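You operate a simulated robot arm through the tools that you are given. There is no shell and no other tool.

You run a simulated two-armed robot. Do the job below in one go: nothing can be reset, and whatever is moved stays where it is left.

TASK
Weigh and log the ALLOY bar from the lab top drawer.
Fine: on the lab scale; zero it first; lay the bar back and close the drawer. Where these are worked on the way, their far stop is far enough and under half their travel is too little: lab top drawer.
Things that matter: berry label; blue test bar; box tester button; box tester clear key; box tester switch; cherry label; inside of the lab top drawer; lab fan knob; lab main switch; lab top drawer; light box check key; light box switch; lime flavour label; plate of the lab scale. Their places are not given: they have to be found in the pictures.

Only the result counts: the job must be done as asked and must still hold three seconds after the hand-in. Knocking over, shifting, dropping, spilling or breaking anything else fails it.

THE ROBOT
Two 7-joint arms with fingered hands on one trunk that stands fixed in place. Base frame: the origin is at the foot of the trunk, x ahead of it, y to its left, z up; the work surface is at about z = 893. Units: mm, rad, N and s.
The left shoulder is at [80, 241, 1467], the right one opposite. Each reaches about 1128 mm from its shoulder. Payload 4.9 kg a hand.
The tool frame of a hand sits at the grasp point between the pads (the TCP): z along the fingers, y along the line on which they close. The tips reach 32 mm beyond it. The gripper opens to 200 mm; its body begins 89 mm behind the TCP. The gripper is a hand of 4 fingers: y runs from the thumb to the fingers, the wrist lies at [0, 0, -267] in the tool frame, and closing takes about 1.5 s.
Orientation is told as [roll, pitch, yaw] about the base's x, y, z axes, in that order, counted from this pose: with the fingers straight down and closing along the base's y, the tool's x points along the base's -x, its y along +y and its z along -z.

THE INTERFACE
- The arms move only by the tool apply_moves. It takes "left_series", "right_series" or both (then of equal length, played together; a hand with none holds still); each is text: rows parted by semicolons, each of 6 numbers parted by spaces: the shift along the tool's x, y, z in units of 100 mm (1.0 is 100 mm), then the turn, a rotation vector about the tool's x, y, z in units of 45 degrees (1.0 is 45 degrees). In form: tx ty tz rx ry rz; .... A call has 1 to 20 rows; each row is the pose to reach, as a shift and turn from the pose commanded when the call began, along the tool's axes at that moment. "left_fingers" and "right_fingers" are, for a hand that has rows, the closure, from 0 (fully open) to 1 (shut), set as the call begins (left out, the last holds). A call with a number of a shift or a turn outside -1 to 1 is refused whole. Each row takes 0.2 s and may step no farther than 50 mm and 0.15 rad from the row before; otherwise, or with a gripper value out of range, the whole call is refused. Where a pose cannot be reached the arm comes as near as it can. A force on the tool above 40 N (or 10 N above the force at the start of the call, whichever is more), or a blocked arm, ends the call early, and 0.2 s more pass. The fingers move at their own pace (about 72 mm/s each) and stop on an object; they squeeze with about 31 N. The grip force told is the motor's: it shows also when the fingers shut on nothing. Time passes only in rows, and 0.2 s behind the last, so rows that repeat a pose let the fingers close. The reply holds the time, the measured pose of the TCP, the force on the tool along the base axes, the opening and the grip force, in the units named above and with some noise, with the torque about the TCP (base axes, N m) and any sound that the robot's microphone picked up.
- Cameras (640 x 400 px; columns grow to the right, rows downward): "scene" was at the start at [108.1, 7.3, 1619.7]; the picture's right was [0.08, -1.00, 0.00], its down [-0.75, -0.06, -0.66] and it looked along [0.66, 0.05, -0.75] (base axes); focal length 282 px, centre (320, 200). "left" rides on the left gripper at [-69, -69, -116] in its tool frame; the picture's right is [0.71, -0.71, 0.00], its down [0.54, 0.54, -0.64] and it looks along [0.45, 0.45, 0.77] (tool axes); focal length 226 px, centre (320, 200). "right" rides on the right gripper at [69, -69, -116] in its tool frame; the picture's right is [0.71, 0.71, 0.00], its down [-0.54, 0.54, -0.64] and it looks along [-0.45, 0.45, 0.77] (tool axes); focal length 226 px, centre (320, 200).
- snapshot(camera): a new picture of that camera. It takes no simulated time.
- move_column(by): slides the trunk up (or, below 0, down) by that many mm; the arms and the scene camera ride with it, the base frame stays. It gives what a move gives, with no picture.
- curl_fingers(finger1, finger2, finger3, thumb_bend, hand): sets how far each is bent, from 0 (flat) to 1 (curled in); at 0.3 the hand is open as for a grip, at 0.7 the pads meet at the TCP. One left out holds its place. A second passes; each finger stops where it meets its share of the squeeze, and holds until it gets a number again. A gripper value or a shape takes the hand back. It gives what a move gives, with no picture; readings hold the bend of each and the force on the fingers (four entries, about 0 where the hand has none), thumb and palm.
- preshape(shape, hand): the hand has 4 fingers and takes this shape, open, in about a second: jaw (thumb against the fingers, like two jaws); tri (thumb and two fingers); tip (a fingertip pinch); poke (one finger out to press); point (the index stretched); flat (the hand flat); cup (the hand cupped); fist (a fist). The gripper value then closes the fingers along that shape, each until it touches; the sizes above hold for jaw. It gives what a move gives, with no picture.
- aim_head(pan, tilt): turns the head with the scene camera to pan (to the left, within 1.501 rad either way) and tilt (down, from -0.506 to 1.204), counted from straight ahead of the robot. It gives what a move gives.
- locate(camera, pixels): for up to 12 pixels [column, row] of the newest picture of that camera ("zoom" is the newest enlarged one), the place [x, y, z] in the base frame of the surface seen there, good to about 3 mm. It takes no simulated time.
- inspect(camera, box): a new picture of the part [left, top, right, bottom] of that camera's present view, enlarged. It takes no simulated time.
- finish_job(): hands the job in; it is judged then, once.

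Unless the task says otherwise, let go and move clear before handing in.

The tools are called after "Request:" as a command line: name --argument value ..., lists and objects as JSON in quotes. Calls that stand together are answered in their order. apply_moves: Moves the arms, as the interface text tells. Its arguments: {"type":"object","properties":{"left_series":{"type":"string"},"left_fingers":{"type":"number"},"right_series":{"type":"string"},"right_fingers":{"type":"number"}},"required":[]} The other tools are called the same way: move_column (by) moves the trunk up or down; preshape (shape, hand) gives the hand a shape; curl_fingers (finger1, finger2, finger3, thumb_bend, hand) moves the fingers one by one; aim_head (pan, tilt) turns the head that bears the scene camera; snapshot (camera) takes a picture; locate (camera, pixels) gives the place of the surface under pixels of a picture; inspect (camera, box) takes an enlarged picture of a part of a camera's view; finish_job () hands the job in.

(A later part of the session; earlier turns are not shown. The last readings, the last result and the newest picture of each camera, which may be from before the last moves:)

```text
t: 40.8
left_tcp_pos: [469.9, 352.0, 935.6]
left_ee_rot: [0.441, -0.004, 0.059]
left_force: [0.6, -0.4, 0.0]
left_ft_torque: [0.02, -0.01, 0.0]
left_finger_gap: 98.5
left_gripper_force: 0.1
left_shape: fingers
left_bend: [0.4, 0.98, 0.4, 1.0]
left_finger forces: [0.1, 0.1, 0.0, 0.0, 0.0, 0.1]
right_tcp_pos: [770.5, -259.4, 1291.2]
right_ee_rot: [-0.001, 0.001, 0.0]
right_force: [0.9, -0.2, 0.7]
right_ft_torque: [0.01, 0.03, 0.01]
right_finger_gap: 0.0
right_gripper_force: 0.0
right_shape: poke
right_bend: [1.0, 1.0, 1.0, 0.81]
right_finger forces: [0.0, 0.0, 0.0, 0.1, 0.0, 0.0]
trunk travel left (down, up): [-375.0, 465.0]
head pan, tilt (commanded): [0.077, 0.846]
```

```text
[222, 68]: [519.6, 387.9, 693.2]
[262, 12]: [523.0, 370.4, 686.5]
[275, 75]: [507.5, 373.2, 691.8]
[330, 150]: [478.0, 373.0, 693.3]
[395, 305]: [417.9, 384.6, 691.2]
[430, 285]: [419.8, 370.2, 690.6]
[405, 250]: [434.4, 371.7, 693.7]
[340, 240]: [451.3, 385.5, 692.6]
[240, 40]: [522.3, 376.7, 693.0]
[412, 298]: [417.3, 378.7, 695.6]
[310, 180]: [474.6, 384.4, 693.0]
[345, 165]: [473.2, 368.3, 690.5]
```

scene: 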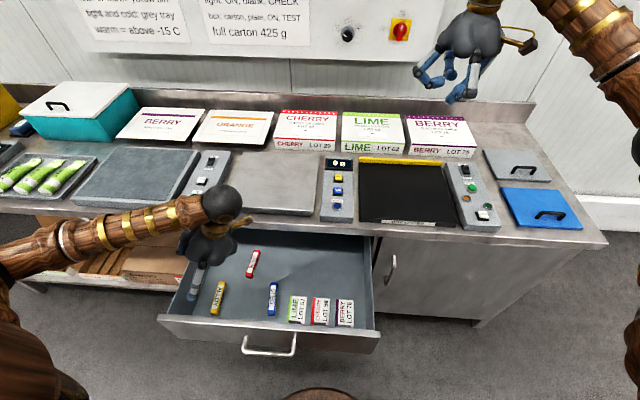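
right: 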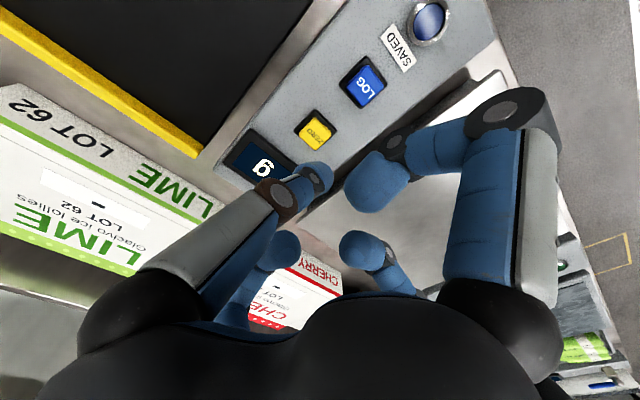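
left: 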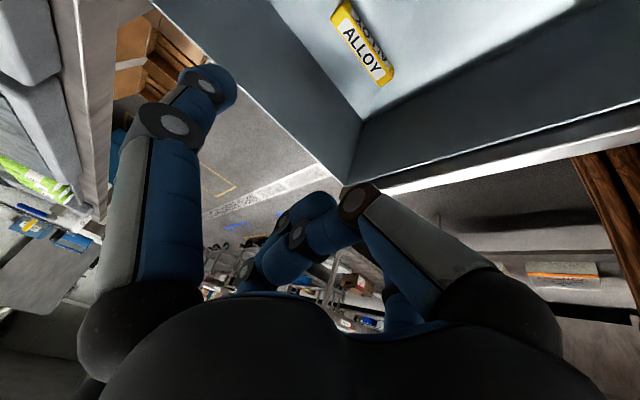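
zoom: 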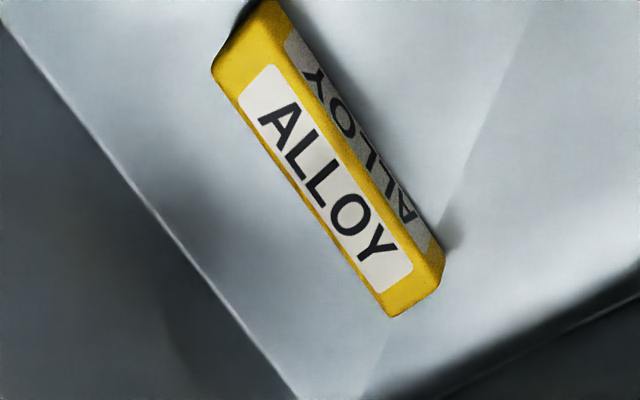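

Both views agree: the bar runs from x≈416 to 522, centre y≈380, top z≈690. I'll move over it and down into the drawer by 95 mm.

Request:
apply_moves --left_series "0 -0.09 0.31 0 0 0; 0 -0.17 0.62 0 0 0; 0 -0.26 0.93 0 0 0; 0 -0.26 0.93 0 0 0"

Request:
snapshot --camera "left"

Request:
inspect --camera "scene" --box '[150, 200, 270, 330]'

```text
t: 41.8
left_tcp_pos: [471.2, 368.6, 839.6]
left_ee_rot: [0.442, -0.006, 0.06]
left_force: [1.6, -0.1, 0.2]
left_ft_torque: [-0.04, 0.0, -0.02]
left_finger_gap: 98.5
left_gripper_force: 0.0
left_shape: fingers
left_bend: [0.4, 0.98, 0.4, 1.0]
left_finger forces: [0.0, 0.0, 0.0, 0.0, 0.0, 0.0]
right_tcp_pos: [769.6, -258.9, 1292.8]
right_ee_rot: [-0.001, -0.001, 0.0]
right_force: [0.5, 0.5, 0.2]
right_ft_torque: [-0.02, 0.02, -0.01]
right_finger_gap: 0.0
right_gripper_force: 0.0
right_shape: poke
right_bend: [1.0, 1.0, 1.0, 0.81]
right_finger forces: [0.1, 0.0, 0.0, 0.0, 0.0, 0.0]
trunk travel left (down, up): [-375.0, 465.0]
head pan, tilt (commanded): [0.077, 0.846]
```

```text
taken
```

left: 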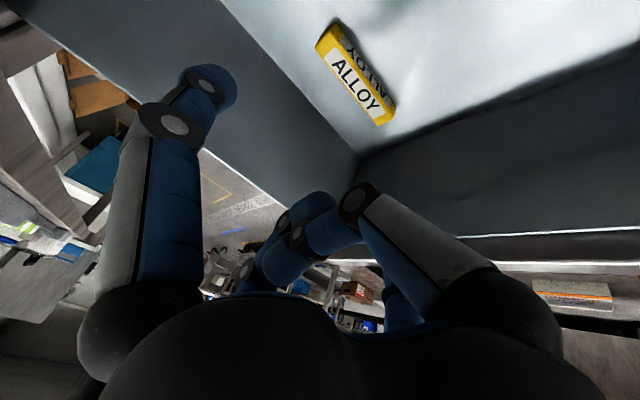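

```text
3.08 times, centred on (210, 265) of scene
```

zoom: 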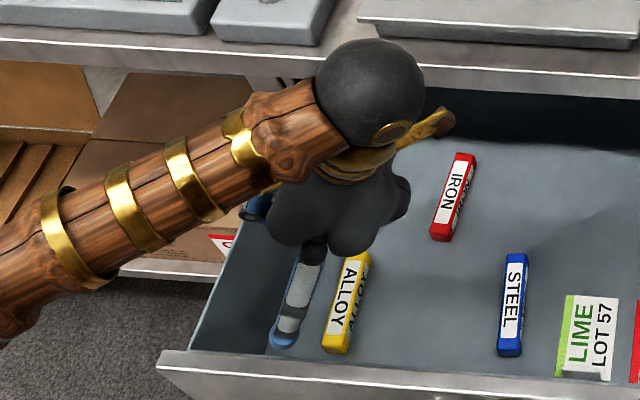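

Request:
locate --camera "zoom" --pixels '[[285, 335], [292, 320], [300, 340], [275, 340], [258, 205], [245, 212], [240, 240], [215, 330], [340, 345], [365, 262], [250, 195], [300, 280]]'

Request:
locate --camera "left" --pixels '[[215, 75], [230, 95], [205, 105], [222, 72], [290, 190], [320, 200], [300, 240], [388, 120], [318, 45], [352, 75], [340, 90], [365, 85]]'

```text
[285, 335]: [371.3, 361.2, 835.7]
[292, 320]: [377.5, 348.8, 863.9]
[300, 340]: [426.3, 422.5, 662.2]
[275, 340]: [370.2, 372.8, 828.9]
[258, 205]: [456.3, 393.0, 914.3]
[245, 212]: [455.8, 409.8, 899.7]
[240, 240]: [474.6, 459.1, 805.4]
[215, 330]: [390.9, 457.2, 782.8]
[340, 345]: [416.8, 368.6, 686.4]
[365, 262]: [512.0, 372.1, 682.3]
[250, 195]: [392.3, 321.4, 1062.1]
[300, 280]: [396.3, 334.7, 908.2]
```

```text
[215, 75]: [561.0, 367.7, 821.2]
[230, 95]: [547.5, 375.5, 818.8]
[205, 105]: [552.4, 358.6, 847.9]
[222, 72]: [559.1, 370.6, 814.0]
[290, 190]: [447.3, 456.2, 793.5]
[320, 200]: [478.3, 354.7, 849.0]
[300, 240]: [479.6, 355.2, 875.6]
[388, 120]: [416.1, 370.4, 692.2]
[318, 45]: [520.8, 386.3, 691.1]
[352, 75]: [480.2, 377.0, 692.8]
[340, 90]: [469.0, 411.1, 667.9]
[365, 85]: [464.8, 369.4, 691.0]
```

The fingers straddle the bar's ends with clearance. I'll continue straight down, in two stages, with small centring corrections.

Request:
apply_moves --left_series "0.02 -0.12 0.28 0 0 0; 0.02 -0.24 0.56 0 0 0; 0.02 -0.355 0.83 0 0 0; 0.02 -0.355 0.83 0 0 0"

Request:
apply_moves --left_series "0 -0.06 0.12 0 0 0; 0 -0.12 0.26 0 0 0; 0 -0.17 0.37 0 0 0; 0 -0.17 0.37 0 0 0"

Request:
snapshot --camera "left"

Request:
inspect --camera "scene" --box '[150, 200, 270, 330]'

```text
t: 42.8
left_tcp_pos: [469.7, 372.2, 749.6]
left_ee_rot: [0.444, -0.005, 0.059]
left_force: [0.1, -0.2, 0.5]
left_ft_torque: [0.03, -0.01, -0.02]
left_finger_gap: 98.4
left_gripper_force: 0.1
left_shape: fingers
left_bend: [0.4, 0.98, 0.4, 1.0]
left_finger forces: [0.1, 0.0, 0.0, 0.1, 0.0, 0.0]
right_tcp_pos: [769.3, -259.6, 1290.4]
right_ee_rot: [0.0, 0.0, 0.001]
right_force: [-0.3, -0.1, 0.4]
right_ft_torque: [-0.01, 0.02, 0.02]
right_finger_gap: 0.1
right_gripper_force: 0.0
right_shape: poke
right_bend: [1.0, 1.0, 1.0, 0.81]
right_finger forces: [0.1, 0.0, 0.0, 0.0, 0.0, 0.1]
trunk travel left (down, up): [-375.0, 465.0]
head pan, tilt (commanded): [0.077, 0.846]
```

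```text
t: 43.8
left_tcp_pos: [469.4, 373.4, 709.1]
left_ee_rot: [0.442, -0.004, 0.06]
left_force: [0.6, 0.1, 0.4]
left_ft_torque: [0.02, -0.02, 0.0]
left_finger_gap: 98.5
left_gripper_force: 0.0
left_shape: fingers
left_bend: [0.4, 0.98, 0.4, 1.0]
left_finger forces: [0.0, 0.1, 0.0, 0.0, 0.0, 0.0]
right_tcp_pos: [770.2, -259.1, 1292.1]
right_ee_rot: [-0.001, -0.001, -0.001]
right_force: [-0.2, -0.6, -0.5]
right_ft_torque: [-0.03, -0.01, 0.02]
right_finger_gap: 0.2
right_gripper_force: 0.0
right_shape: poke
right_bend: [1.0, 1.0, 1.0, 0.81]
right_finger forces: [0.0, 0.1, 0.0, 0.0, 0.0, 0.1]
trunk travel left (down, up): [-375.0, 465.0]
head pan, tilt (commanded): [0.077, 0.846]
```

```text
taken
```

left: 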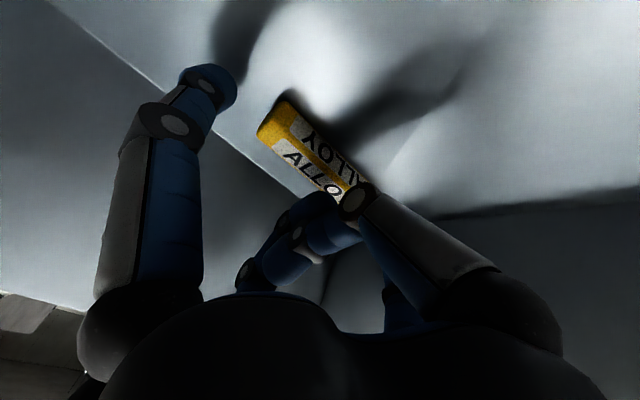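

```text
3.08 times, centred on (210, 265) of scene
```

zoom: 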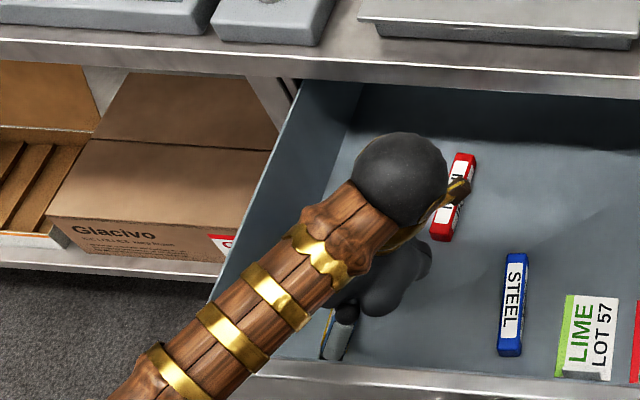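

Request:
locate --camera "left" --pixels '[[222, 75], [230, 95], [215, 100], [275, 120], [265, 130], [290, 110], [300, 150], [230, 85], [310, 140], [285, 145]]'

Request:
inspect --camera "left" --box '[180, 40, 400, 220]'

```text
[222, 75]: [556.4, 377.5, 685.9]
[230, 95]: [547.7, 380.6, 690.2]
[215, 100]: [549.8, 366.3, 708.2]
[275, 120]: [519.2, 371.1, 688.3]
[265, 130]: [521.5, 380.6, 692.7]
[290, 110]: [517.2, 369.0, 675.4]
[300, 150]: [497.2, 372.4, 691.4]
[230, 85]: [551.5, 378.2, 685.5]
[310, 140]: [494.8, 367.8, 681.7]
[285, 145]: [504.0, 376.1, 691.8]
```

```text
2.22 times, centred on (290, 130) of left
```

zoom: 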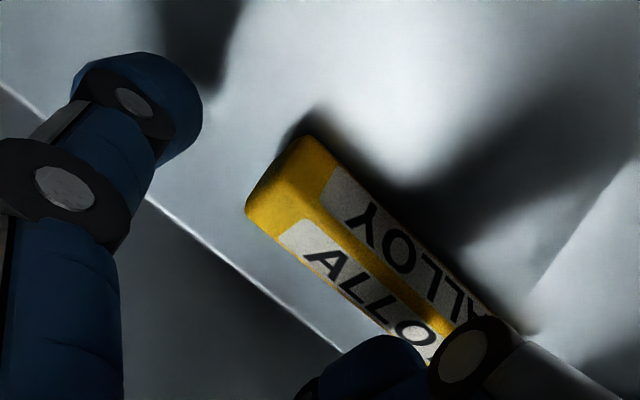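

The finger1 tip is in line with the bar's far end within a few millimetres, about 10 mm high. I'll lower 11 mm with a 3 mm y correction, then close finger1 and finger3 on the ends.

Request:
apply_moves --left_series "0 -0.04 0.04 0 0 0; 0 -0.07 0.09 0 0 0; 0 -0.07 0.09 0 0 0"

Request:
curl_fingers --hand "left" --finger1 0.6 --finger3 0.6

Request:
inspect --camera "left" --box '[180, 40, 400, 220]'

Request:
inspect --camera "scene" --box '[150, 200, 270, 330]'

```text
t: 44.7
left_tcp_pos: [470.5, 370.3, 701.3]
left_ee_rot: [0.443, -0.011, 0.057]
left_force: [-1.4, -6.8, 33.5]
left_ft_torque: [0.34, 0.31, -0.04]
left_finger_gap: 97.0
left_gripper_force: 16.4
left_shape: fingers
left_bend: [0.4, 0.98, 0.39, 1.0]
left_finger forces: [15.8, 0.1, 17.6, 0.1, 0.0, 0.0]
right_tcp_pos: [769.1, -259.9, 1291.7]
right_ee_rot: [0.0, -0.001, -0.001]
right_force: [0.2, 0.0, -0.2]
right_ft_torque: [0.0, 0.02, 0.0]
right_finger_gap: 0.0
right_gripper_force: 0.1
right_shape: poke
right_bend: [1.0, 1.0, 1.0, 0.81]
right_finger forces: [0.0, 0.1, 0.0, 0.0, 0.0, 0.0]
trunk travel left (down, up): [-375.0, 465.0]
head pan, tilt (commanded): [0.077, 0.846]
stopped in row 3 (left hand): the force on the tool passed its limit at 42 N (the readings are from after the stop); the commanded pose is now the measured one
```

```text
t: 45.8
left_tcp_pos: [470.3, 369.8, 702.7]
left_ee_rot: [0.44, -0.012, 0.055]
left_force: [-0.6, -8.3, 40.1]
left_ft_torque: [0.43, 0.37, 0.04]
left_finger_gap: 93.4
left_gripper_force: 20.0
left_shape: fingers
left_bend: [0.43, 0.98, 0.4, 1.0]
left_finger forces: [18.5, 0.1, 20.9, 0.0, 0.0, 0.1]
right_tcp_pos: [768.0, -260.0, 1291.4]
right_ee_rot: [0.002, -0.001, 0.002]
right_force: [-0.2, 0.1, -0.6]
right_ft_torque: [0.0, -0.01, -0.01]
right_finger_gap: 0.2
right_gripper_force: 0.0
right_shape: poke
right_bend: [1.0, 1.0, 1.0, 0.81]
right_finger forces: [0.0, 0.0, 0.1, 0.1, 0.1, 0.1]
trunk travel left (down, up): [-375.0, 465.0]
head pan, tilt (commanded): [0.077, 0.846]
stopped (left hand): the force on the tool passed its limit at 44 N (the readings are from after the stop); the commanded pose is now the measured one
```

```text
2.22 times, centred on (290, 130) of left
```

zoom: 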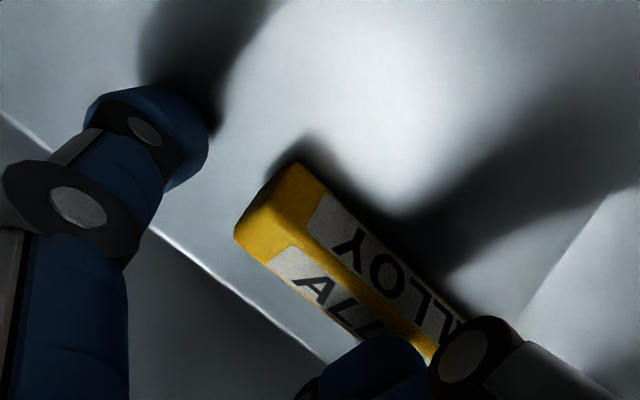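

```text
3.08 times, centred on (210, 265) of scene
```

zoom: 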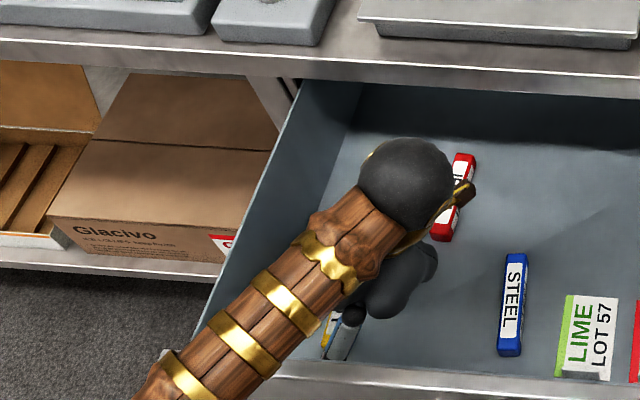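

The tips met the drawer floor (40 N upward), so they reach a bit deeper than estimated. I'll rise 9 mm and then close again.

Request:
apply_moves --left_series "0 0.02 -0.04 0 0 0; 0 0.04 -0.085 0 0 0; 0 0.04 -0.085 0 0 0"

Request:
curl_fingers --hand "left" --finger1 0.6 --finger3 0.6

Request:
inspect --camera "left" --box '[180, 40, 400, 220]'

Request:
inspect --camera "scene" --box '[150, 200, 270, 330]'

```text
t: 46.6
left_tcp_pos: [469.8, 369.6, 708.8]
left_ee_rot: [0.441, -0.007, 0.057]
left_force: [0.0, -0.2, 0.6]
left_ft_torque: [0.06, -0.01, 0.01]
left_finger_gap: 87.7
left_gripper_force: 0.3
left_shape: fingers
left_bend: [0.46, 0.98, 0.45, 1.0]
left_finger forces: [0.0, 0.0, 0.1, 0.1, 0.1, 0.0]
right_tcp_pos: [769.4, -259.7, 1291.5]
right_ee_rot: [0.001, 0.001, 0.0]
right_force: [-0.8, 0.2, 0.0]
right_ft_torque: [-0.02, 0.02, 0.01]
right_finger_gap: 0.0
right_gripper_force: 0.1
right_shape: poke
right_bend: [1.0, 1.0, 1.0, 0.81]
right_finger forces: [0.0, 0.1, 0.0, 0.0, 0.0, 0.0]
trunk travel left (down, up): [-375.0, 465.0]
head pan, tilt (commanded): [0.077, 0.846]
```

```text
t: 47.6
left_tcp_pos: [470.3, 369.9, 708.0]
left_ee_rot: [0.443, -0.011, 0.058]
left_force: [0.2, -0.4, 3.1]
left_ft_torque: [0.0, 0.2, -0.02]
left_finger_gap: 83.2
left_gripper_force: 9.5
left_shape: fingers
left_bend: [0.51, 0.98, 0.49, 1.0]
left_finger forces: [8.5, 0.0, 10.4, 0.1, 0.1, 0.0]
right_tcp_pos: [768.9, -258.7, 1290.7]
right_ee_rot: [0.0, 0.0, 0.0]
right_force: [-0.7, 0.3, -0.6]
right_ft_torque: [0.02, -0.03, 0.0]
right_finger_gap: 0.2
right_gripper_force: 0.0
right_shape: poke
right_bend: [1.0, 1.0, 1.0, 0.81]
right_finger forces: [0.0, 0.1, 0.0, 0.0, 0.0, 0.0]
trunk travel left (down, up): [-375.0, 465.0]
head pan, tilt (commanded): [0.077, 0.846]
```

```text
2.22 times, centred on (290, 130) of left
```

zoom: 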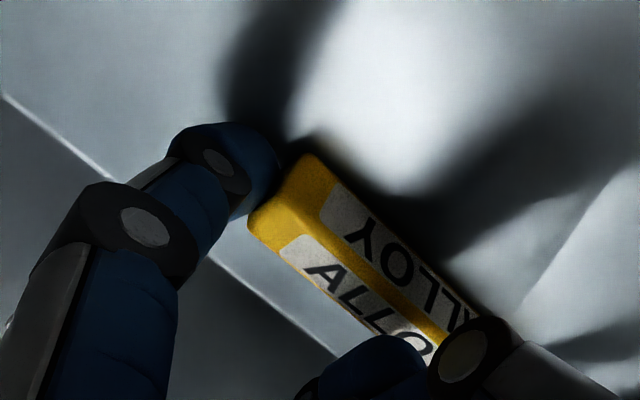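

```text
3.08 times, centred on (210, 265) of scene
```

zoom: 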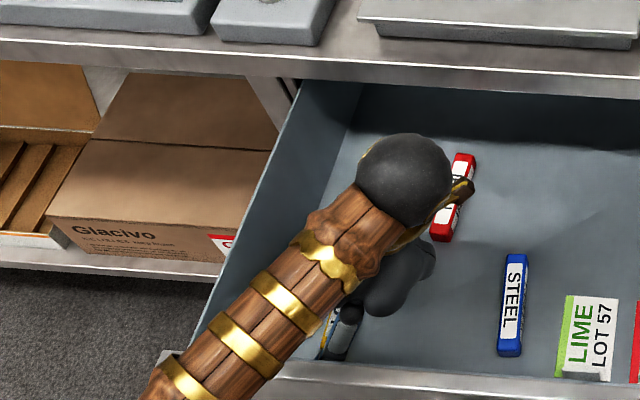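

Both fingers press on the bar's ends (8.5 and 10.4 N). I'll lift slowly by 40 mm and check that it comes along.

Request:
apply_moves --left_series "0 0.03 -0.06 0 0 0; 0 0.06 -0.13 0 0 0; 0 0.1 -0.21 0 0 0; 0 0.135 -0.285 0 0 0; 0 0.17 -0.36 0 0 0; 0 0.17 -0.36 0 0 0"

Request:
inspect --camera "left" --box '[180, 40, 400, 220]'

Request:
inspect --camera "scene" --box '[150, 200, 270, 330]'

```text
t: 49.0
left_tcp_pos: [470.5, 371.4, 748.1]
left_ee_rot: [0.442, -0.009, 0.059]
left_force: [-1.2, -0.1, -1.2]
left_ft_torque: [0.0, 0.01, 0.0]
left_finger_gap: 83.2
left_gripper_force: 8.0
left_shape: fingers
left_bend: [0.51, 0.98, 0.49, 1.0]
left_finger forces: [8.3, 0.1, 8.3, 0.0, 0.1, 0.0]
right_tcp_pos: [769.8, -259.2, 1291.5]
right_ee_rot: [0.001, 0.0, 0.0]
right_force: [-0.7, 0.0, 0.2]
right_ft_torque: [0.02, 0.0, 0.02]
right_finger_gap: 0.1
right_gripper_force: 0.1
right_shape: poke
right_bend: [1.0, 1.0, 1.0, 0.81]
right_finger forces: [0.1, 0.0, 0.0, 0.1, 0.1, 0.0]
trunk travel left (down, up): [-375.0, 465.0]
head pan, tilt (commanded): [0.077, 0.846]
```

```text
2.22 times, centred on (290, 130) of left
```

zoom: 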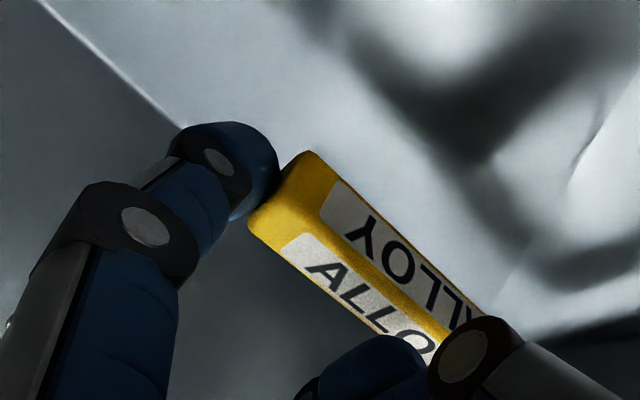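

```text
3.08 times, centred on (210, 265) of scene
```

zoom: 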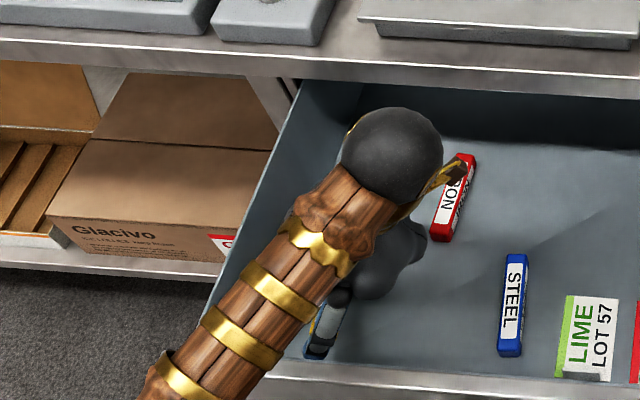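

The bar is held level between the two fingers and lifted. I'll carry it up above worktop height, moving forward only once it is high enough.

Request:
apply_moves --left_series "0 0.08 -0.18 0 0 0; 0 0.17 -0.36 0 0 0; 0 0.26 -0.55 0 0 0; 0 0.345 -0.733 0 0 0"

Request:
apply_moves --left_series "-0.07 0.08 -0.18 0 0 0; -0.15 0.16 -0.37 0 0 0; -0.22 0.24 -0.55 0 0 0; -0.3 0.33 -0.74 0 0 0"

Request:
apply_moves --left_series "-0.15 0.08 -0.18 0 0 0; -0.3 0.16 -0.37 0 0 0; -0.45 0.24 -0.55 0 0 0; -0.6 0.31 -0.74 0 0 0; -0.6 0.31 -0.74 0 0 0"

Request:
snapshot --camera "scene"

Request:
snapshot --camera "left"

```text
t: 50.0
left_tcp_pos: [470.4, 369.8, 830.5]
left_ee_rot: [0.441, -0.005, 0.059]
left_force: [-0.2, -0.5, 0.5]
left_ft_torque: [0.03, 0.01, 0.03]
left_finger_gap: 83.4
left_gripper_force: 8.3
left_shape: fingers
left_bend: [0.51, 0.98, 0.49, 1.0]
left_finger forces: [8.4, 0.1, 8.5, 0.0, 0.0, 0.0]
right_tcp_pos: [770.0, -261.2, 1290.0]
right_ee_rot: [-0.001, 0.0, -0.001]
right_force: [0.5, 0.1, -0.2]
right_ft_torque: [-0.01, 0.01, 0.0]
right_finger_gap: 0.0
right_gripper_force: 0.1
right_shape: poke
right_bend: [1.0, 1.0, 1.0, 0.81]
right_finger forces: [0.0, 0.0, 0.0, 0.0, 0.0, 0.0]
trunk travel left (down, up): [-375.0, 465.0]
head pan, tilt (commanded): [0.077, 0.846]
```

```text
t: 51.0
left_tcp_pos: [498.7, 369.7, 911.2]
left_ee_rot: [0.441, -0.007, 0.058]
left_force: [0.4, -0.1, -0.5]
left_ft_torque: [0.04, 0.06, 0.02]
left_finger_gap: 83.5
left_gripper_force: 8.3
left_shape: fingers
left_bend: [0.51, 0.98, 0.49, 1.0]
left_finger forces: [8.4, 0.1, 8.4, 0.1, 0.0, 0.1]
right_tcp_pos: [769.8, -258.7, 1291.1]
right_ee_rot: [0.001, 0.0, 0.0]
right_force: [-0.8, -0.4, -0.3]
right_ft_torque: [-0.01, -0.01, 0.01]
right_finger_gap: 0.0
right_gripper_force: 0.0
right_shape: poke
right_bend: [1.0, 1.0, 1.0, 0.81]
right_finger forces: [0.1, 0.1, 0.1, 0.0, 0.0, 0.1]
trunk travel left (down, up): [-375.0, 465.0]
head pan, tilt (commanded): [0.077, 0.846]
```

```text
t: 52.2
left_tcp_pos: [559.7, 369.7, 991.1]
left_ee_rot: [0.441, -0.008, 0.058]
left_force: [-0.3, 0.8, -1.3]
left_ft_torque: [-0.02, -0.01, 0.02]
left_finger_gap: 83.1
left_gripper_force: 8.9
left_shape: fingers
left_bend: [0.51, 0.98, 0.49, 1.0]
left_finger forces: [8.4, 0.0, 8.4, 0.0, 0.0, 0.0]
right_tcp_pos: [770.2, -258.7, 1289.9]
right_ee_rot: [-0.001, 0.001, 0.0]
right_force: [0.4, -0.1, -0.1]
right_ft_torque: [-0.01, 0.0, -0.01]
right_finger_gap: 0.0
right_gripper_force: 0.1
right_shape: poke
right_bend: [1.0, 1.0, 1.0, 0.81]
right_finger forces: [0.0, 0.0, 0.1, 0.0, 0.0, 0.1]
trunk travel left (down, up): [-375.0, 465.0]
head pan, tilt (commanded): [0.077, 0.846]
```

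```text
taken
```

scene: 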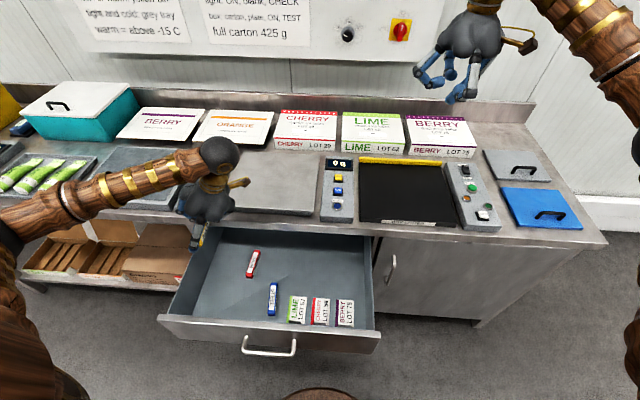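

```text
taken
```

left: 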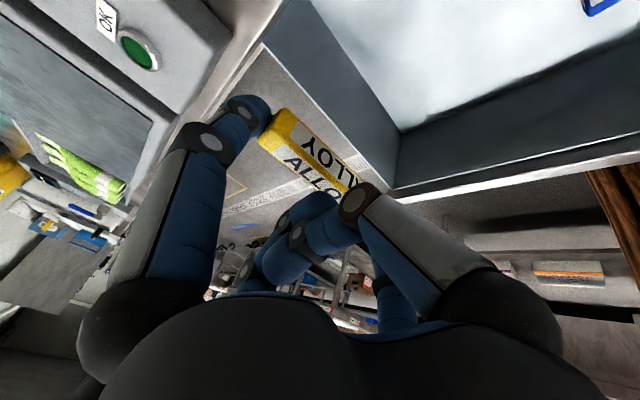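

The bar is held steadily at z≈955 above bench height. I'll move it diagonally over the scale plate's centre.

Request:
apply_moves --left_series "-0.19 -0.13 -0.06 0 0 0; -0.38 -0.26 -0.12 0 0 0; -0.57 -0.39 -0.18 0 0 0; -0.768 -0.512 -0.241 0 0 0"

Request:
apply_moves --left_series "-0.19 -0.13 -0.06 0 0 0; -0.38 -0.26 -0.12 0 0 0; -0.57 -0.39 -0.18 0 0 0; -0.768 -0.512 -0.241 0 0 0"

Request:
apply_moves --left_series "-0.19 -0.13 -0.06 0 0 0; -0.38 -0.26 -0.12 0 0 0; -0.57 -0.39 -0.18 0 0 0; -0.768 -0.512 -0.241 0 0 0; -0.768 -0.512 -0.241 0 0 0"

Request:
snapshot --camera "scene"

Request:
snapshot --camera "left"

```text
t: 53.2
left_tcp_pos: [641.7, 316.4, 990.2]
left_ee_rot: [0.442, -0.007, 0.057]
left_force: [0.3, -0.2, -1.4]
left_ft_torque: [-0.05, 0.02, 0.0]
left_finger_gap: 83.6
left_gripper_force: 8.8
left_shape: fingers
left_bend: [0.51, 0.98, 0.49, 1.0]
left_finger forces: [8.3, 0.0, 8.3, 0.0, 0.1, 0.0]
right_tcp_pos: [770.3, -259.4, 1290.1]
right_ee_rot: [0.0, 0.002, 0.0]
right_force: [0.1, 0.5, -0.3]
right_ft_torque: [0.03, 0.0, 0.03]
right_finger_gap: 0.0
right_gripper_force: 0.1
right_shape: poke
right_bend: [1.0, 1.0, 1.0, 0.81]
right_finger forces: [0.1, 0.1, 0.1, 0.1, 0.0, 0.1]
trunk travel left (down, up): [-375.0, 465.0]
head pan, tilt (commanded): [0.077, 0.846]
```

```text
t: 54.2
left_tcp_pos: [718.6, 265.6, 990.6]
left_ee_rot: [0.443, -0.008, 0.057]
left_force: [0.4, 0.2, -0.4]
left_ft_torque: [0.04, -0.02, 0.01]
left_finger_gap: 83.5
left_gripper_force: 8.1
left_shape: fingers
left_bend: [0.51, 0.98, 0.49, 1.0]
left_finger forces: [8.2, 0.1, 8.4, 0.0, 0.0, 0.0]
right_tcp_pos: [771.4, -260.3, 1290.9]
right_ee_rot: [0.0, 0.003, 0.0]
right_force: [0.8, -0.7, 0.7]
right_ft_torque: [-0.03, 0.03, 0.02]
right_finger_gap: 0.0
right_gripper_force: 0.1
right_shape: poke
right_bend: [1.0, 1.0, 1.0, 0.81]
right_finger forces: [0.0, 0.1, 0.0, 0.1, 0.0, 0.0]
trunk travel left (down, up): [-375.0, 465.0]
head pan, tilt (commanded): [0.077, 0.846]
```

```text
t: 55.4
left_tcp_pos: [799.7, 214.8, 992.2]
left_ee_rot: [0.443, -0.007, 0.058]
left_force: [0.5, 0.3, -0.2]
left_ft_torque: [-0.02, -0.01, 0.0]
left_finger_gap: 83.5
left_gripper_force: 7.9
left_shape: fingers
left_bend: [0.51, 0.98, 0.49, 1.0]
left_finger forces: [8.4, 0.1, 8.4, 0.0, 0.0, 0.0]
right_tcp_pos: [769.3, -259.7, 1291.0]
right_ee_rot: [0.001, 0.0, 0.001]
right_force: [0.1, -0.2, 0.5]
right_ft_torque: [0.01, -0.01, 0.0]
right_finger_gap: 0.5
right_gripper_force: 0.1
right_shape: poke
right_bend: [1.0, 1.0, 1.0, 0.81]
right_finger forces: [0.0, 0.0, 0.0, 0.1, 0.0, 0.0]
trunk travel left (down, up): [-375.0, 465.0]
head pan, tilt (commanded): [0.077, 0.846]
```

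```text
taken
```

scene: 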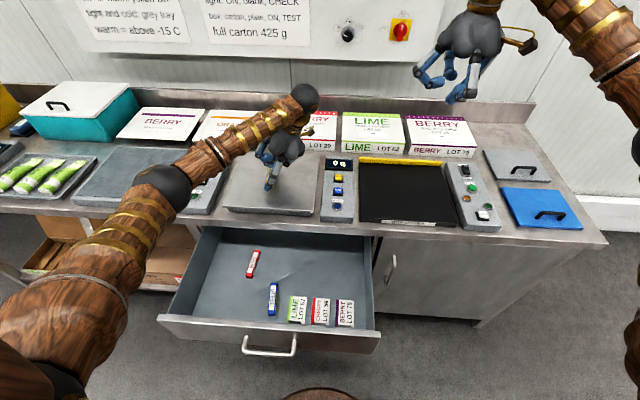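

```text
taken
```

left: 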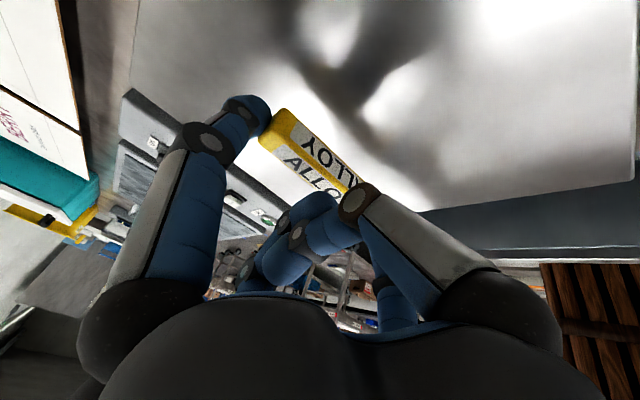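

The bar hangs over the plate; it was gripped with the TCP about 44 mm above its resting surface, so I need about 26 mm of descent. I'll lower 22 mm first, then creep.

Request:
apply_moves --left_series "0 -0.03 0.07 0 0 0; 0 -0.06 0.13 0 0 0; 0 -0.094 0.199 0 0 0; 0 -0.094 0.199 0 0 0"

Request:
inspect --camera "scene" --box '[220, 120, 370, 230]'

Request:
inspect --camera "left" --box '[180, 40, 440, 220]'

```text
t: 56.4
left_tcp_pos: [798.5, 214.2, 968.8]
left_ee_rot: [0.442, -0.006, 0.058]
left_force: [-0.3, 0.3, -0.7]
left_ft_torque: [0.0, 0.03, -0.02]
left_finger_gap: 83.4
left_gripper_force: 8.3
left_shape: fingers
left_bend: [0.51, 0.98, 0.49, 1.0]
left_finger forces: [8.2, 0.0, 8.3, 0.1, 0.1, 0.0]
right_tcp_pos: [770.8, -259.5, 1290.8]
right_ee_rot: [0.0, -0.001, 0.001]
right_force: [0.3, -0.5, 0.2]
right_ft_torque: [-0.01, 0.0, 0.0]
right_finger_gap: 0.0
right_gripper_force: 0.2
right_shape: poke
right_bend: [1.0, 1.0, 1.0, 0.81]
right_finger forces: [0.0, 0.0, 0.0, 0.0, 0.1, 0.0]
trunk travel left (down, up): [-375.0, 465.0]
head pan, tilt (commanded): [0.077, 0.846]
```

```text
3.64 times, centred on (295, 175) of scene
```

zoom: 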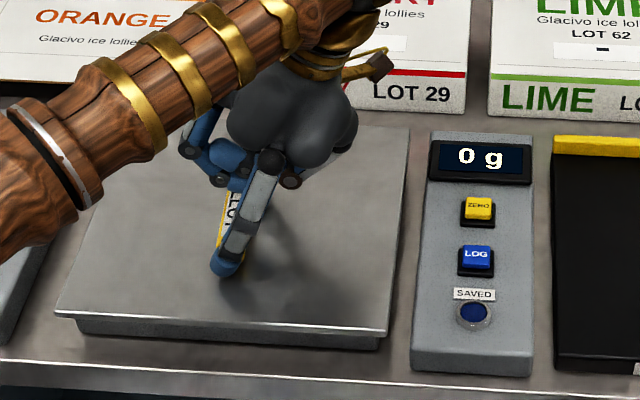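

```text
2.22 times, centred on (310, 130) of left
```

zoom: 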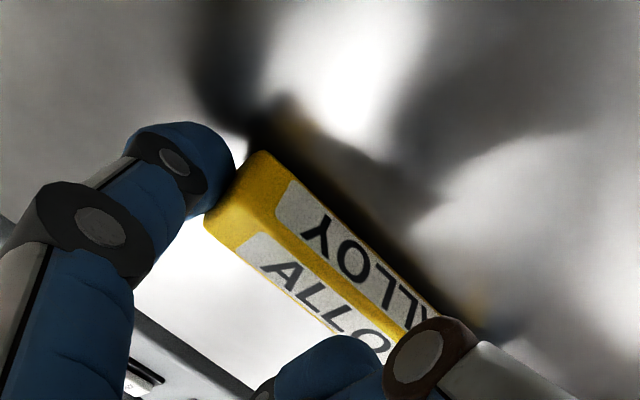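

The display still reads 0 g, so there is no contact yet. I'll creep down in 1–1.5 mm steps.

Request:
apply_moves --left_series "0 -0.006 0.014 0 0 0; 0 -0.013 0.027 0 0 0; 0 -0.017 0.036 0 0 0; 0 -0.017 0.036 0 0 0"

Request:
inspect --camera "scene" --box '[220, 120, 370, 230]'

```text
t: 57.4
left_tcp_pos: [799.8, 213.6, 966.6]
left_ee_rot: [0.441, -0.005, 0.06]
left_force: [0.4, 1.3, -0.8]
left_ft_torque: [0.03, -0.02, 0.04]
left_finger_gap: 83.7
left_gripper_force: 8.5
left_shape: fingers
left_bend: [0.51, 0.98, 0.49, 1.0]
left_finger forces: [8.2, 0.0, 8.3, 0.1, 0.1, 0.0]
right_tcp_pos: [770.8, -258.7, 1291.3]
right_ee_rot: [0.0, 0.0, 0.0]
right_force: [0.1, -0.4, -0.6]
right_ft_torque: [-0.01, 0.02, -0.01]
right_finger_gap: 0.0
right_gripper_force: 0.0
right_shape: poke
right_bend: [1.0, 1.0, 1.0, 0.81]
right_finger forces: [0.0, 0.0, 0.1, 0.0, 0.0, 0.1]
trunk travel left (down, up): [-375.0, 465.0]
head pan, tilt (commanded): [0.077, 0.846]
```

```text
3.64 times, centred on (295, 175) of scene
```

zoom: 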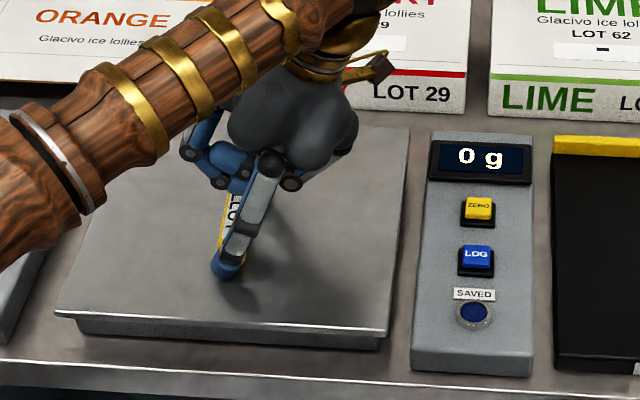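

Request:
apply_moves --left_series "0 -0.005 0.01 0 0 0; 0 -0.009 0.02 0 0 0; 0 -0.014 0.03 0 0 0; 0 -0.014 0.03 0 0 0"

Request:
inspect --camera "scene" --box '[220, 120, 370, 230]'

Request:
inspect --camera "left" --box '[180, 40, 440, 220]'

```text
t: 58.4
left_tcp_pos: [798.4, 214.4, 965.2]
left_ee_rot: [0.441, -0.008, 0.058]
left_force: [0.8, -4.0, 12.4]
left_ft_torque: [0.04, 0.49, 0.15]
left_finger_gap: 83.2
left_gripper_force: 13.5
left_shape: fingers
left_bend: [0.51, 0.98, 0.49, 1.0]
left_finger forces: [9.8, 0.0, 16.7, 0.0, 0.0, 0.1]
right_tcp_pos: [768.8, -261.1, 1291.4]
right_ee_rot: [0.0, 0.0, 0.0]
right_force: [-0.3, 0.3, 0.3]
right_ft_torque: [-0.01, -0.03, -0.03]
right_finger_gap: 0.0
right_gripper_force: 0.1
right_shape: poke
right_bend: [1.0, 1.0, 1.0, 0.81]
right_finger forces: [0.0, 0.0, 0.0, 0.0, 0.1, 0.1]
trunk travel left (down, up): [-375.0, 465.0]
head pan, tilt (commanded): [0.077, 0.846]
```

```text
3.64 times, centred on (295, 175) of scene
```

zoom: 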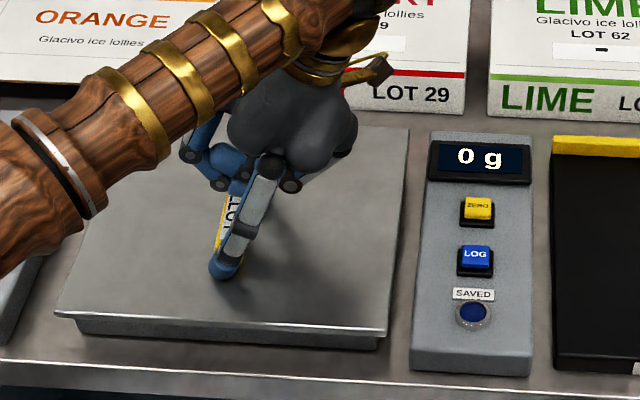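

```text
2.22 times, centred on (310, 130) of left
```

zoom: 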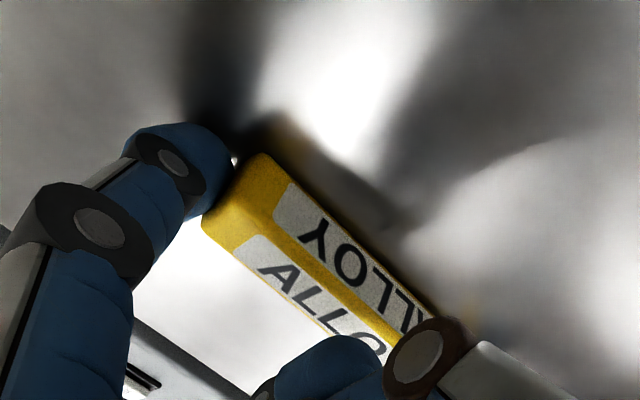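

Contact with the plate is made (12 N upward). I'll ease up 1 mm and open both fingers to release the bar.

Request:
apply_moves --left_series "0 0.005 -0.01 0 0 0; 0 0.005 -0.01 0 0 0"

Request:
curl_fingers --hand "left" --finger1 0.4 --finger3 0.4

Request:
inspect --camera "scene" --box '[220, 120, 370, 230]'

Request:
inspect --camera "left" --box '[180, 40, 440, 220]'

```text
t: 59.0
left_tcp_pos: [798.6, 214.3, 965.7]
left_ee_rot: [0.44, -0.01, 0.059]
left_force: [1.6, -2.1, 8.1]
left_ft_torque: [0.01, 0.14, 0.02]
left_finger_gap: 83.4
left_gripper_force: 11.6
left_shape: fingers
left_bend: [0.51, 0.98, 0.49, 1.0]
left_finger forces: [10.2, 0.0, 13.0, 0.1, 0.1, 0.0]
right_tcp_pos: [767.6, -259.4, 1291.6]
right_ee_rot: [0.0, 0.0, 0.0]
right_force: [-0.4, 0.4, 0.9]
right_ft_torque: [-0.03, 0.01, 0.01]
right_finger_gap: 0.0
right_gripper_force: 0.1
right_shape: poke
right_bend: [1.0, 1.0, 1.0, 0.81]
right_finger forces: [0.0, 0.0, 0.0, 0.0, 0.0, 0.0]
trunk travel left (down, up): [-375.0, 465.0]
head pan, tilt (commanded): [0.077, 0.846]
```

```text
t: 60.0
left_tcp_pos: [798.4, 214.7, 965.2]
left_ee_rot: [0.441, -0.007, 0.059]
left_force: [0.0, 0.7, 0.7]
left_ft_torque: [0.03, 0.01, -0.01]
left_finger_gap: 98.7
left_gripper_force: 0.1
left_shape: fingers
left_bend: [0.4, 0.98, 0.4, 1.0]
left_finger forces: [0.1, 0.0, 0.1, 0.1, 0.1, 0.0]
right_tcp_pos: [769.8, -258.6, 1290.8]
right_ee_rot: [0.001, 0.001, 0.001]
right_force: [0.0, -0.3, 0.4]
right_ft_torque: [-0.04, 0.0, 0.03]
right_finger_gap: 0.0
right_gripper_force: 0.1
right_shape: poke
right_bend: [1.0, 1.0, 1.0, 0.81]
right_finger forces: [0.0, 0.0, 0.0, 0.1, 0.0, 0.0]
trunk travel left (down, up): [-375.0, 465.0]
head pan, tilt (commanded): [0.077, 0.846]
```

```text
3.64 times, centred on (295, 175) of scene
```

zoom: 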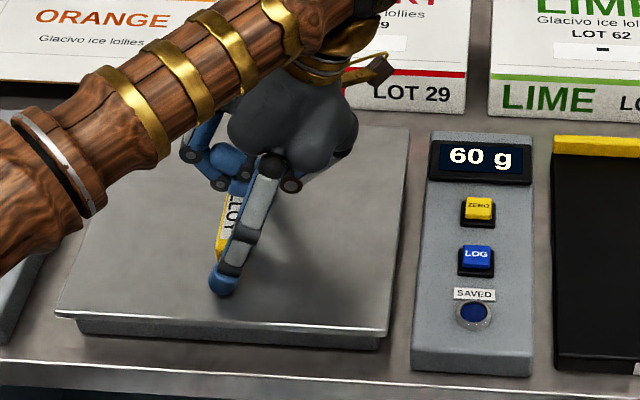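

```text
2.22 times, centred on (310, 130) of left
```

zoom: 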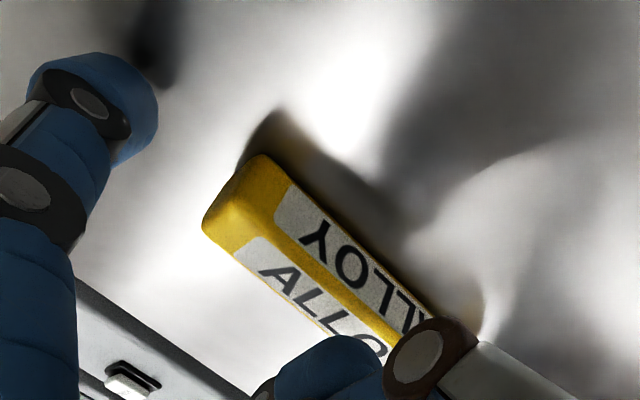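

The bar rests on the plate and the scale reads 60 g. I'll lift the left hand straight up and away to the left to make room for pressing LOG.

Request:
apply_moves --left_series "0 0.085 -0.18 0 0 0; 0 0.17 -0.36 0 0 0; 0 0.255 -0.54 0 0 0; 0 0.341 -0.724 0 0 0"

Request:
apply_moves --left_series "0.1 0.22 -0.05 0 0 0; 0.25 0.5 -0.05 0 0 0; 0.4 0.8 -0.05 0 0 0; 0.5 0.95 -0.05 0 0 0"

Request:
snapshot --camera "scene"

Request:
inspect --camera "scene" --box '[220, 120, 370, 230]'

```text
t: 61.0
left_tcp_pos: [797.6, 213.7, 1044.5]
left_ee_rot: [0.442, -0.007, 0.058]
left_force: [0.0, -0.5, 0.3]
left_ft_torque: [-0.02, -0.04, 0.03]
left_finger_gap: 98.4
left_gripper_force: 0.0
left_shape: fingers
left_bend: [0.4, 0.98, 0.4, 1.0]
left_finger forces: [0.0, 0.1, 0.0, 0.1, 0.0, 0.0]
right_tcp_pos: [768.8, -259.7, 1291.4]
right_ee_rot: [-0.001, 0.0, 0.001]
right_force: [-0.8, -0.2, -0.1]
right_ft_torque: [0.02, -0.01, 0.01]
right_finger_gap: 0.0
right_gripper_force: 0.0
right_shape: poke
right_bend: [1.0, 1.0, 1.0, 0.81]
right_finger forces: [0.0, 0.0, 0.1, 0.1, 0.1, 0.0]
trunk travel left (down, up): [-375.0, 465.0]
head pan, tilt (commanded): [0.077, 0.846]
```

```text
t: 62.0
left_tcp_pos: [742.5, 296.2, 1089.5]
left_ee_rot: [0.441, -0.007, 0.055]
left_force: [-0.9, 0.0, 0.2]
left_ft_torque: [0.0, 0.0, 0.01]
left_finger_gap: 98.7
left_gripper_force: 0.0
left_shape: fingers
left_bend: [0.4, 0.98, 0.4, 1.0]
left_finger forces: [0.0, 0.0, 0.0, 0.0, 0.0, 0.0]
right_tcp_pos: [768.3, -258.4, 1291.5]
right_ee_rot: [0.0, 0.003, 0.002]
right_force: [-0.5, 0.4, 0.0]
right_ft_torque: [-0.02, -0.01, 0.0]
right_finger_gap: 0.1
right_gripper_force: 0.0
right_shape: poke
right_bend: [1.0, 1.0, 1.0, 0.81]
right_finger forces: [0.0, 0.1, 0.1, 0.0, 0.1, 0.0]
trunk travel left (down, up): [-375.0, 465.0]
head pan, tilt (commanded): [0.077, 0.846]
```

```text
taken
```

scene: 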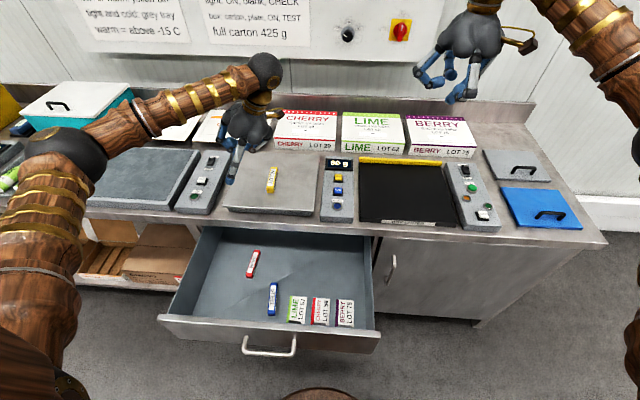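

```text
3.64 times, centred on (295, 175) of scene
```

zoom: 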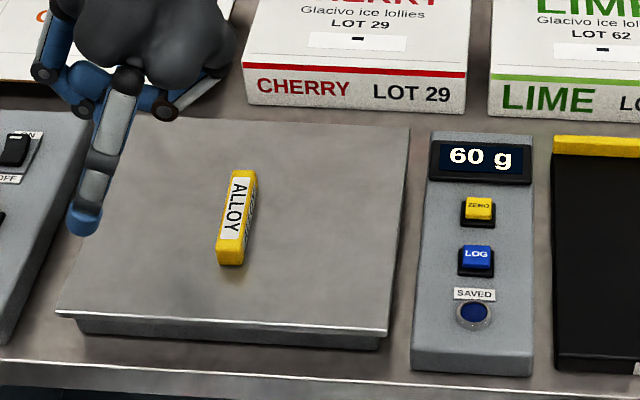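

The scale shows a steady 60 g with the bar lying alone on the plate. Now I'll bring the right hand over LOG while the left hand moves farther aside.

Request:
apply_moves --right_series "0 0.29 0.3 0 0 0; 0 0.58 0.6 0 0 0; 0 0.87 0.9 0 0 0" --left_series "-0.02 0.24 0.11 0 0 0; -0.04 0.48 0.22 0 0 0; -0.05 0.72 0.34 0 0 0"

Request:
apply_moves --right_series "0 0.29 0.3 0 0 0; 0 0.58 0.6 0 0 0; 0 0.87 0.9 0 0 0"

Request:
apply_moves --right_series "0 0.29 0.25 0 0 0; 0 0.58 0.5 0 0 0; 0 0.87 0.8 0 0 0; 0 0.87 0.95 0 0 0; 0 0.87 0.95 0 0 0"

Request:
snapshot --camera "scene"

Request:
inspect --camera "right" --box '[240, 60, 440, 260]'

```text
t: 62.8
left_tcp_pos: [743.5, 374.6, 1089.1]
left_ee_rot: [0.44, -0.008, 0.055]
left_force: [0.3, -0.2, -0.1]
left_ft_torque: [0.0, -0.03, 0.01]
left_finger_gap: 98.5
left_gripper_force: 0.0
left_shape: fingers
left_bend: [0.4, 0.98, 0.4, 1.0]
left_finger forces: [0.0, 0.1, 0.0, 0.0, 0.1, 0.0]
right_tcp_pos: [769.3, -174.1, 1200.2]
right_ee_rot: [-0.001, 0.002, -0.002]
right_force: [-0.7, 0.5, 0.1]
right_ft_torque: [0.01, 0.0, -0.03]
right_finger_gap: 0.0
right_gripper_force: 0.2
right_shape: poke
right_bend: [1.0, 1.0, 1.0, 0.81]
right_finger forces: [0.0, 0.1, 0.1, 0.0, 0.1, 0.1]
trunk travel left (down, up): [-375.0, 465.0]
head pan, tilt (commanded): [0.077, 0.846]
```

```text
t: 63.6
left_tcp_pos: [743.5, 374.3, 1090.1]
left_ee_rot: [0.441, -0.007, 0.057]
left_force: [1.4, 0.2, -0.3]
left_ft_torque: [-0.03, 0.04, 0.02]
left_finger_gap: 98.5
left_gripper_force: 0.0
left_shape: fingers
left_bend: [0.4, 0.98, 0.4, 1.0]
left_finger forces: [0.0, 0.0, 0.0, 0.0, 0.1, 0.1]
right_tcp_pos: [768.6, -87.6, 1110.9]
right_ee_rot: [0.001, -0.001, -0.001]
right_force: [-0.1, -0.2, 1.0]
right_ft_torque: [0.0, 0.04, 0.02]
right_finger_gap: 0.0
right_gripper_force: 0.0
right_shape: poke
right_bend: [1.0, 1.0, 1.0, 0.81]
right_finger forces: [0.0, 0.1, 0.0, 0.0, 0.0, 0.0]
trunk travel left (down, up): [-375.0, 465.0]
head pan, tilt (commanded): [0.077, 0.846]
```

```text
t: 64.8
left_tcp_pos: [743.4, 374.4, 1089.0]
left_ee_rot: [0.439, -0.006, 0.058]
left_force: [0.7, -0.3, -0.2]
left_ft_torque: [0.0, -0.02, 0.04]
left_finger_gap: 98.6
left_gripper_force: 0.1
left_shape: fingers
left_bend: [0.4, 0.98, 0.4, 1.0]
left_finger forces: [0.1, 0.0, 0.0, 0.0, 0.0, 0.1]
right_tcp_pos: [770.3, -0.6, 1015.1]
right_ee_rot: [-0.001, 0.001, 0.0]
right_force: [-0.3, -0.1, -0.1]
right_ft_torque: [0.01, 0.03, 0.01]
right_finger_gap: 0.1
right_gripper_force: 0.0
right_shape: poke
right_bend: [1.0, 1.0, 1.0, 0.81]
right_finger forces: [0.0, 0.0, 0.0, 0.0, 0.0, 0.0]
trunk travel left (down, up): [-375.0, 465.0]
head pan, tilt (commanded): [0.077, 0.846]
```

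```text
taken
```

scene: 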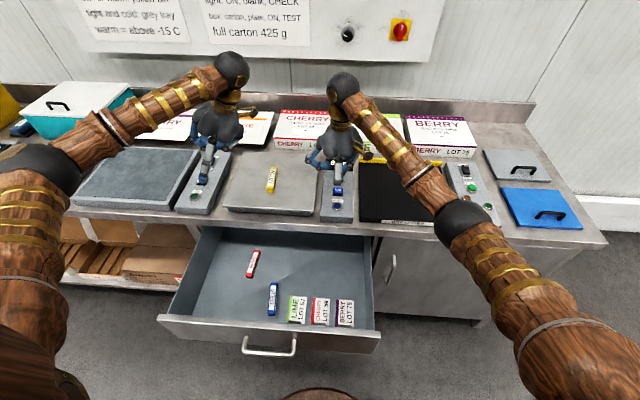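

```text
2.00 times, centred on (340, 160) of right
```

zoom: 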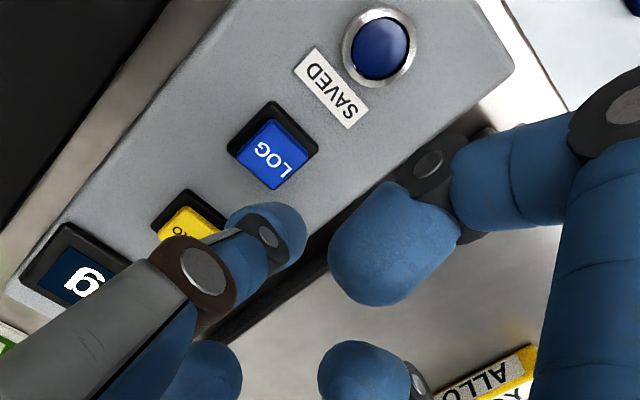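

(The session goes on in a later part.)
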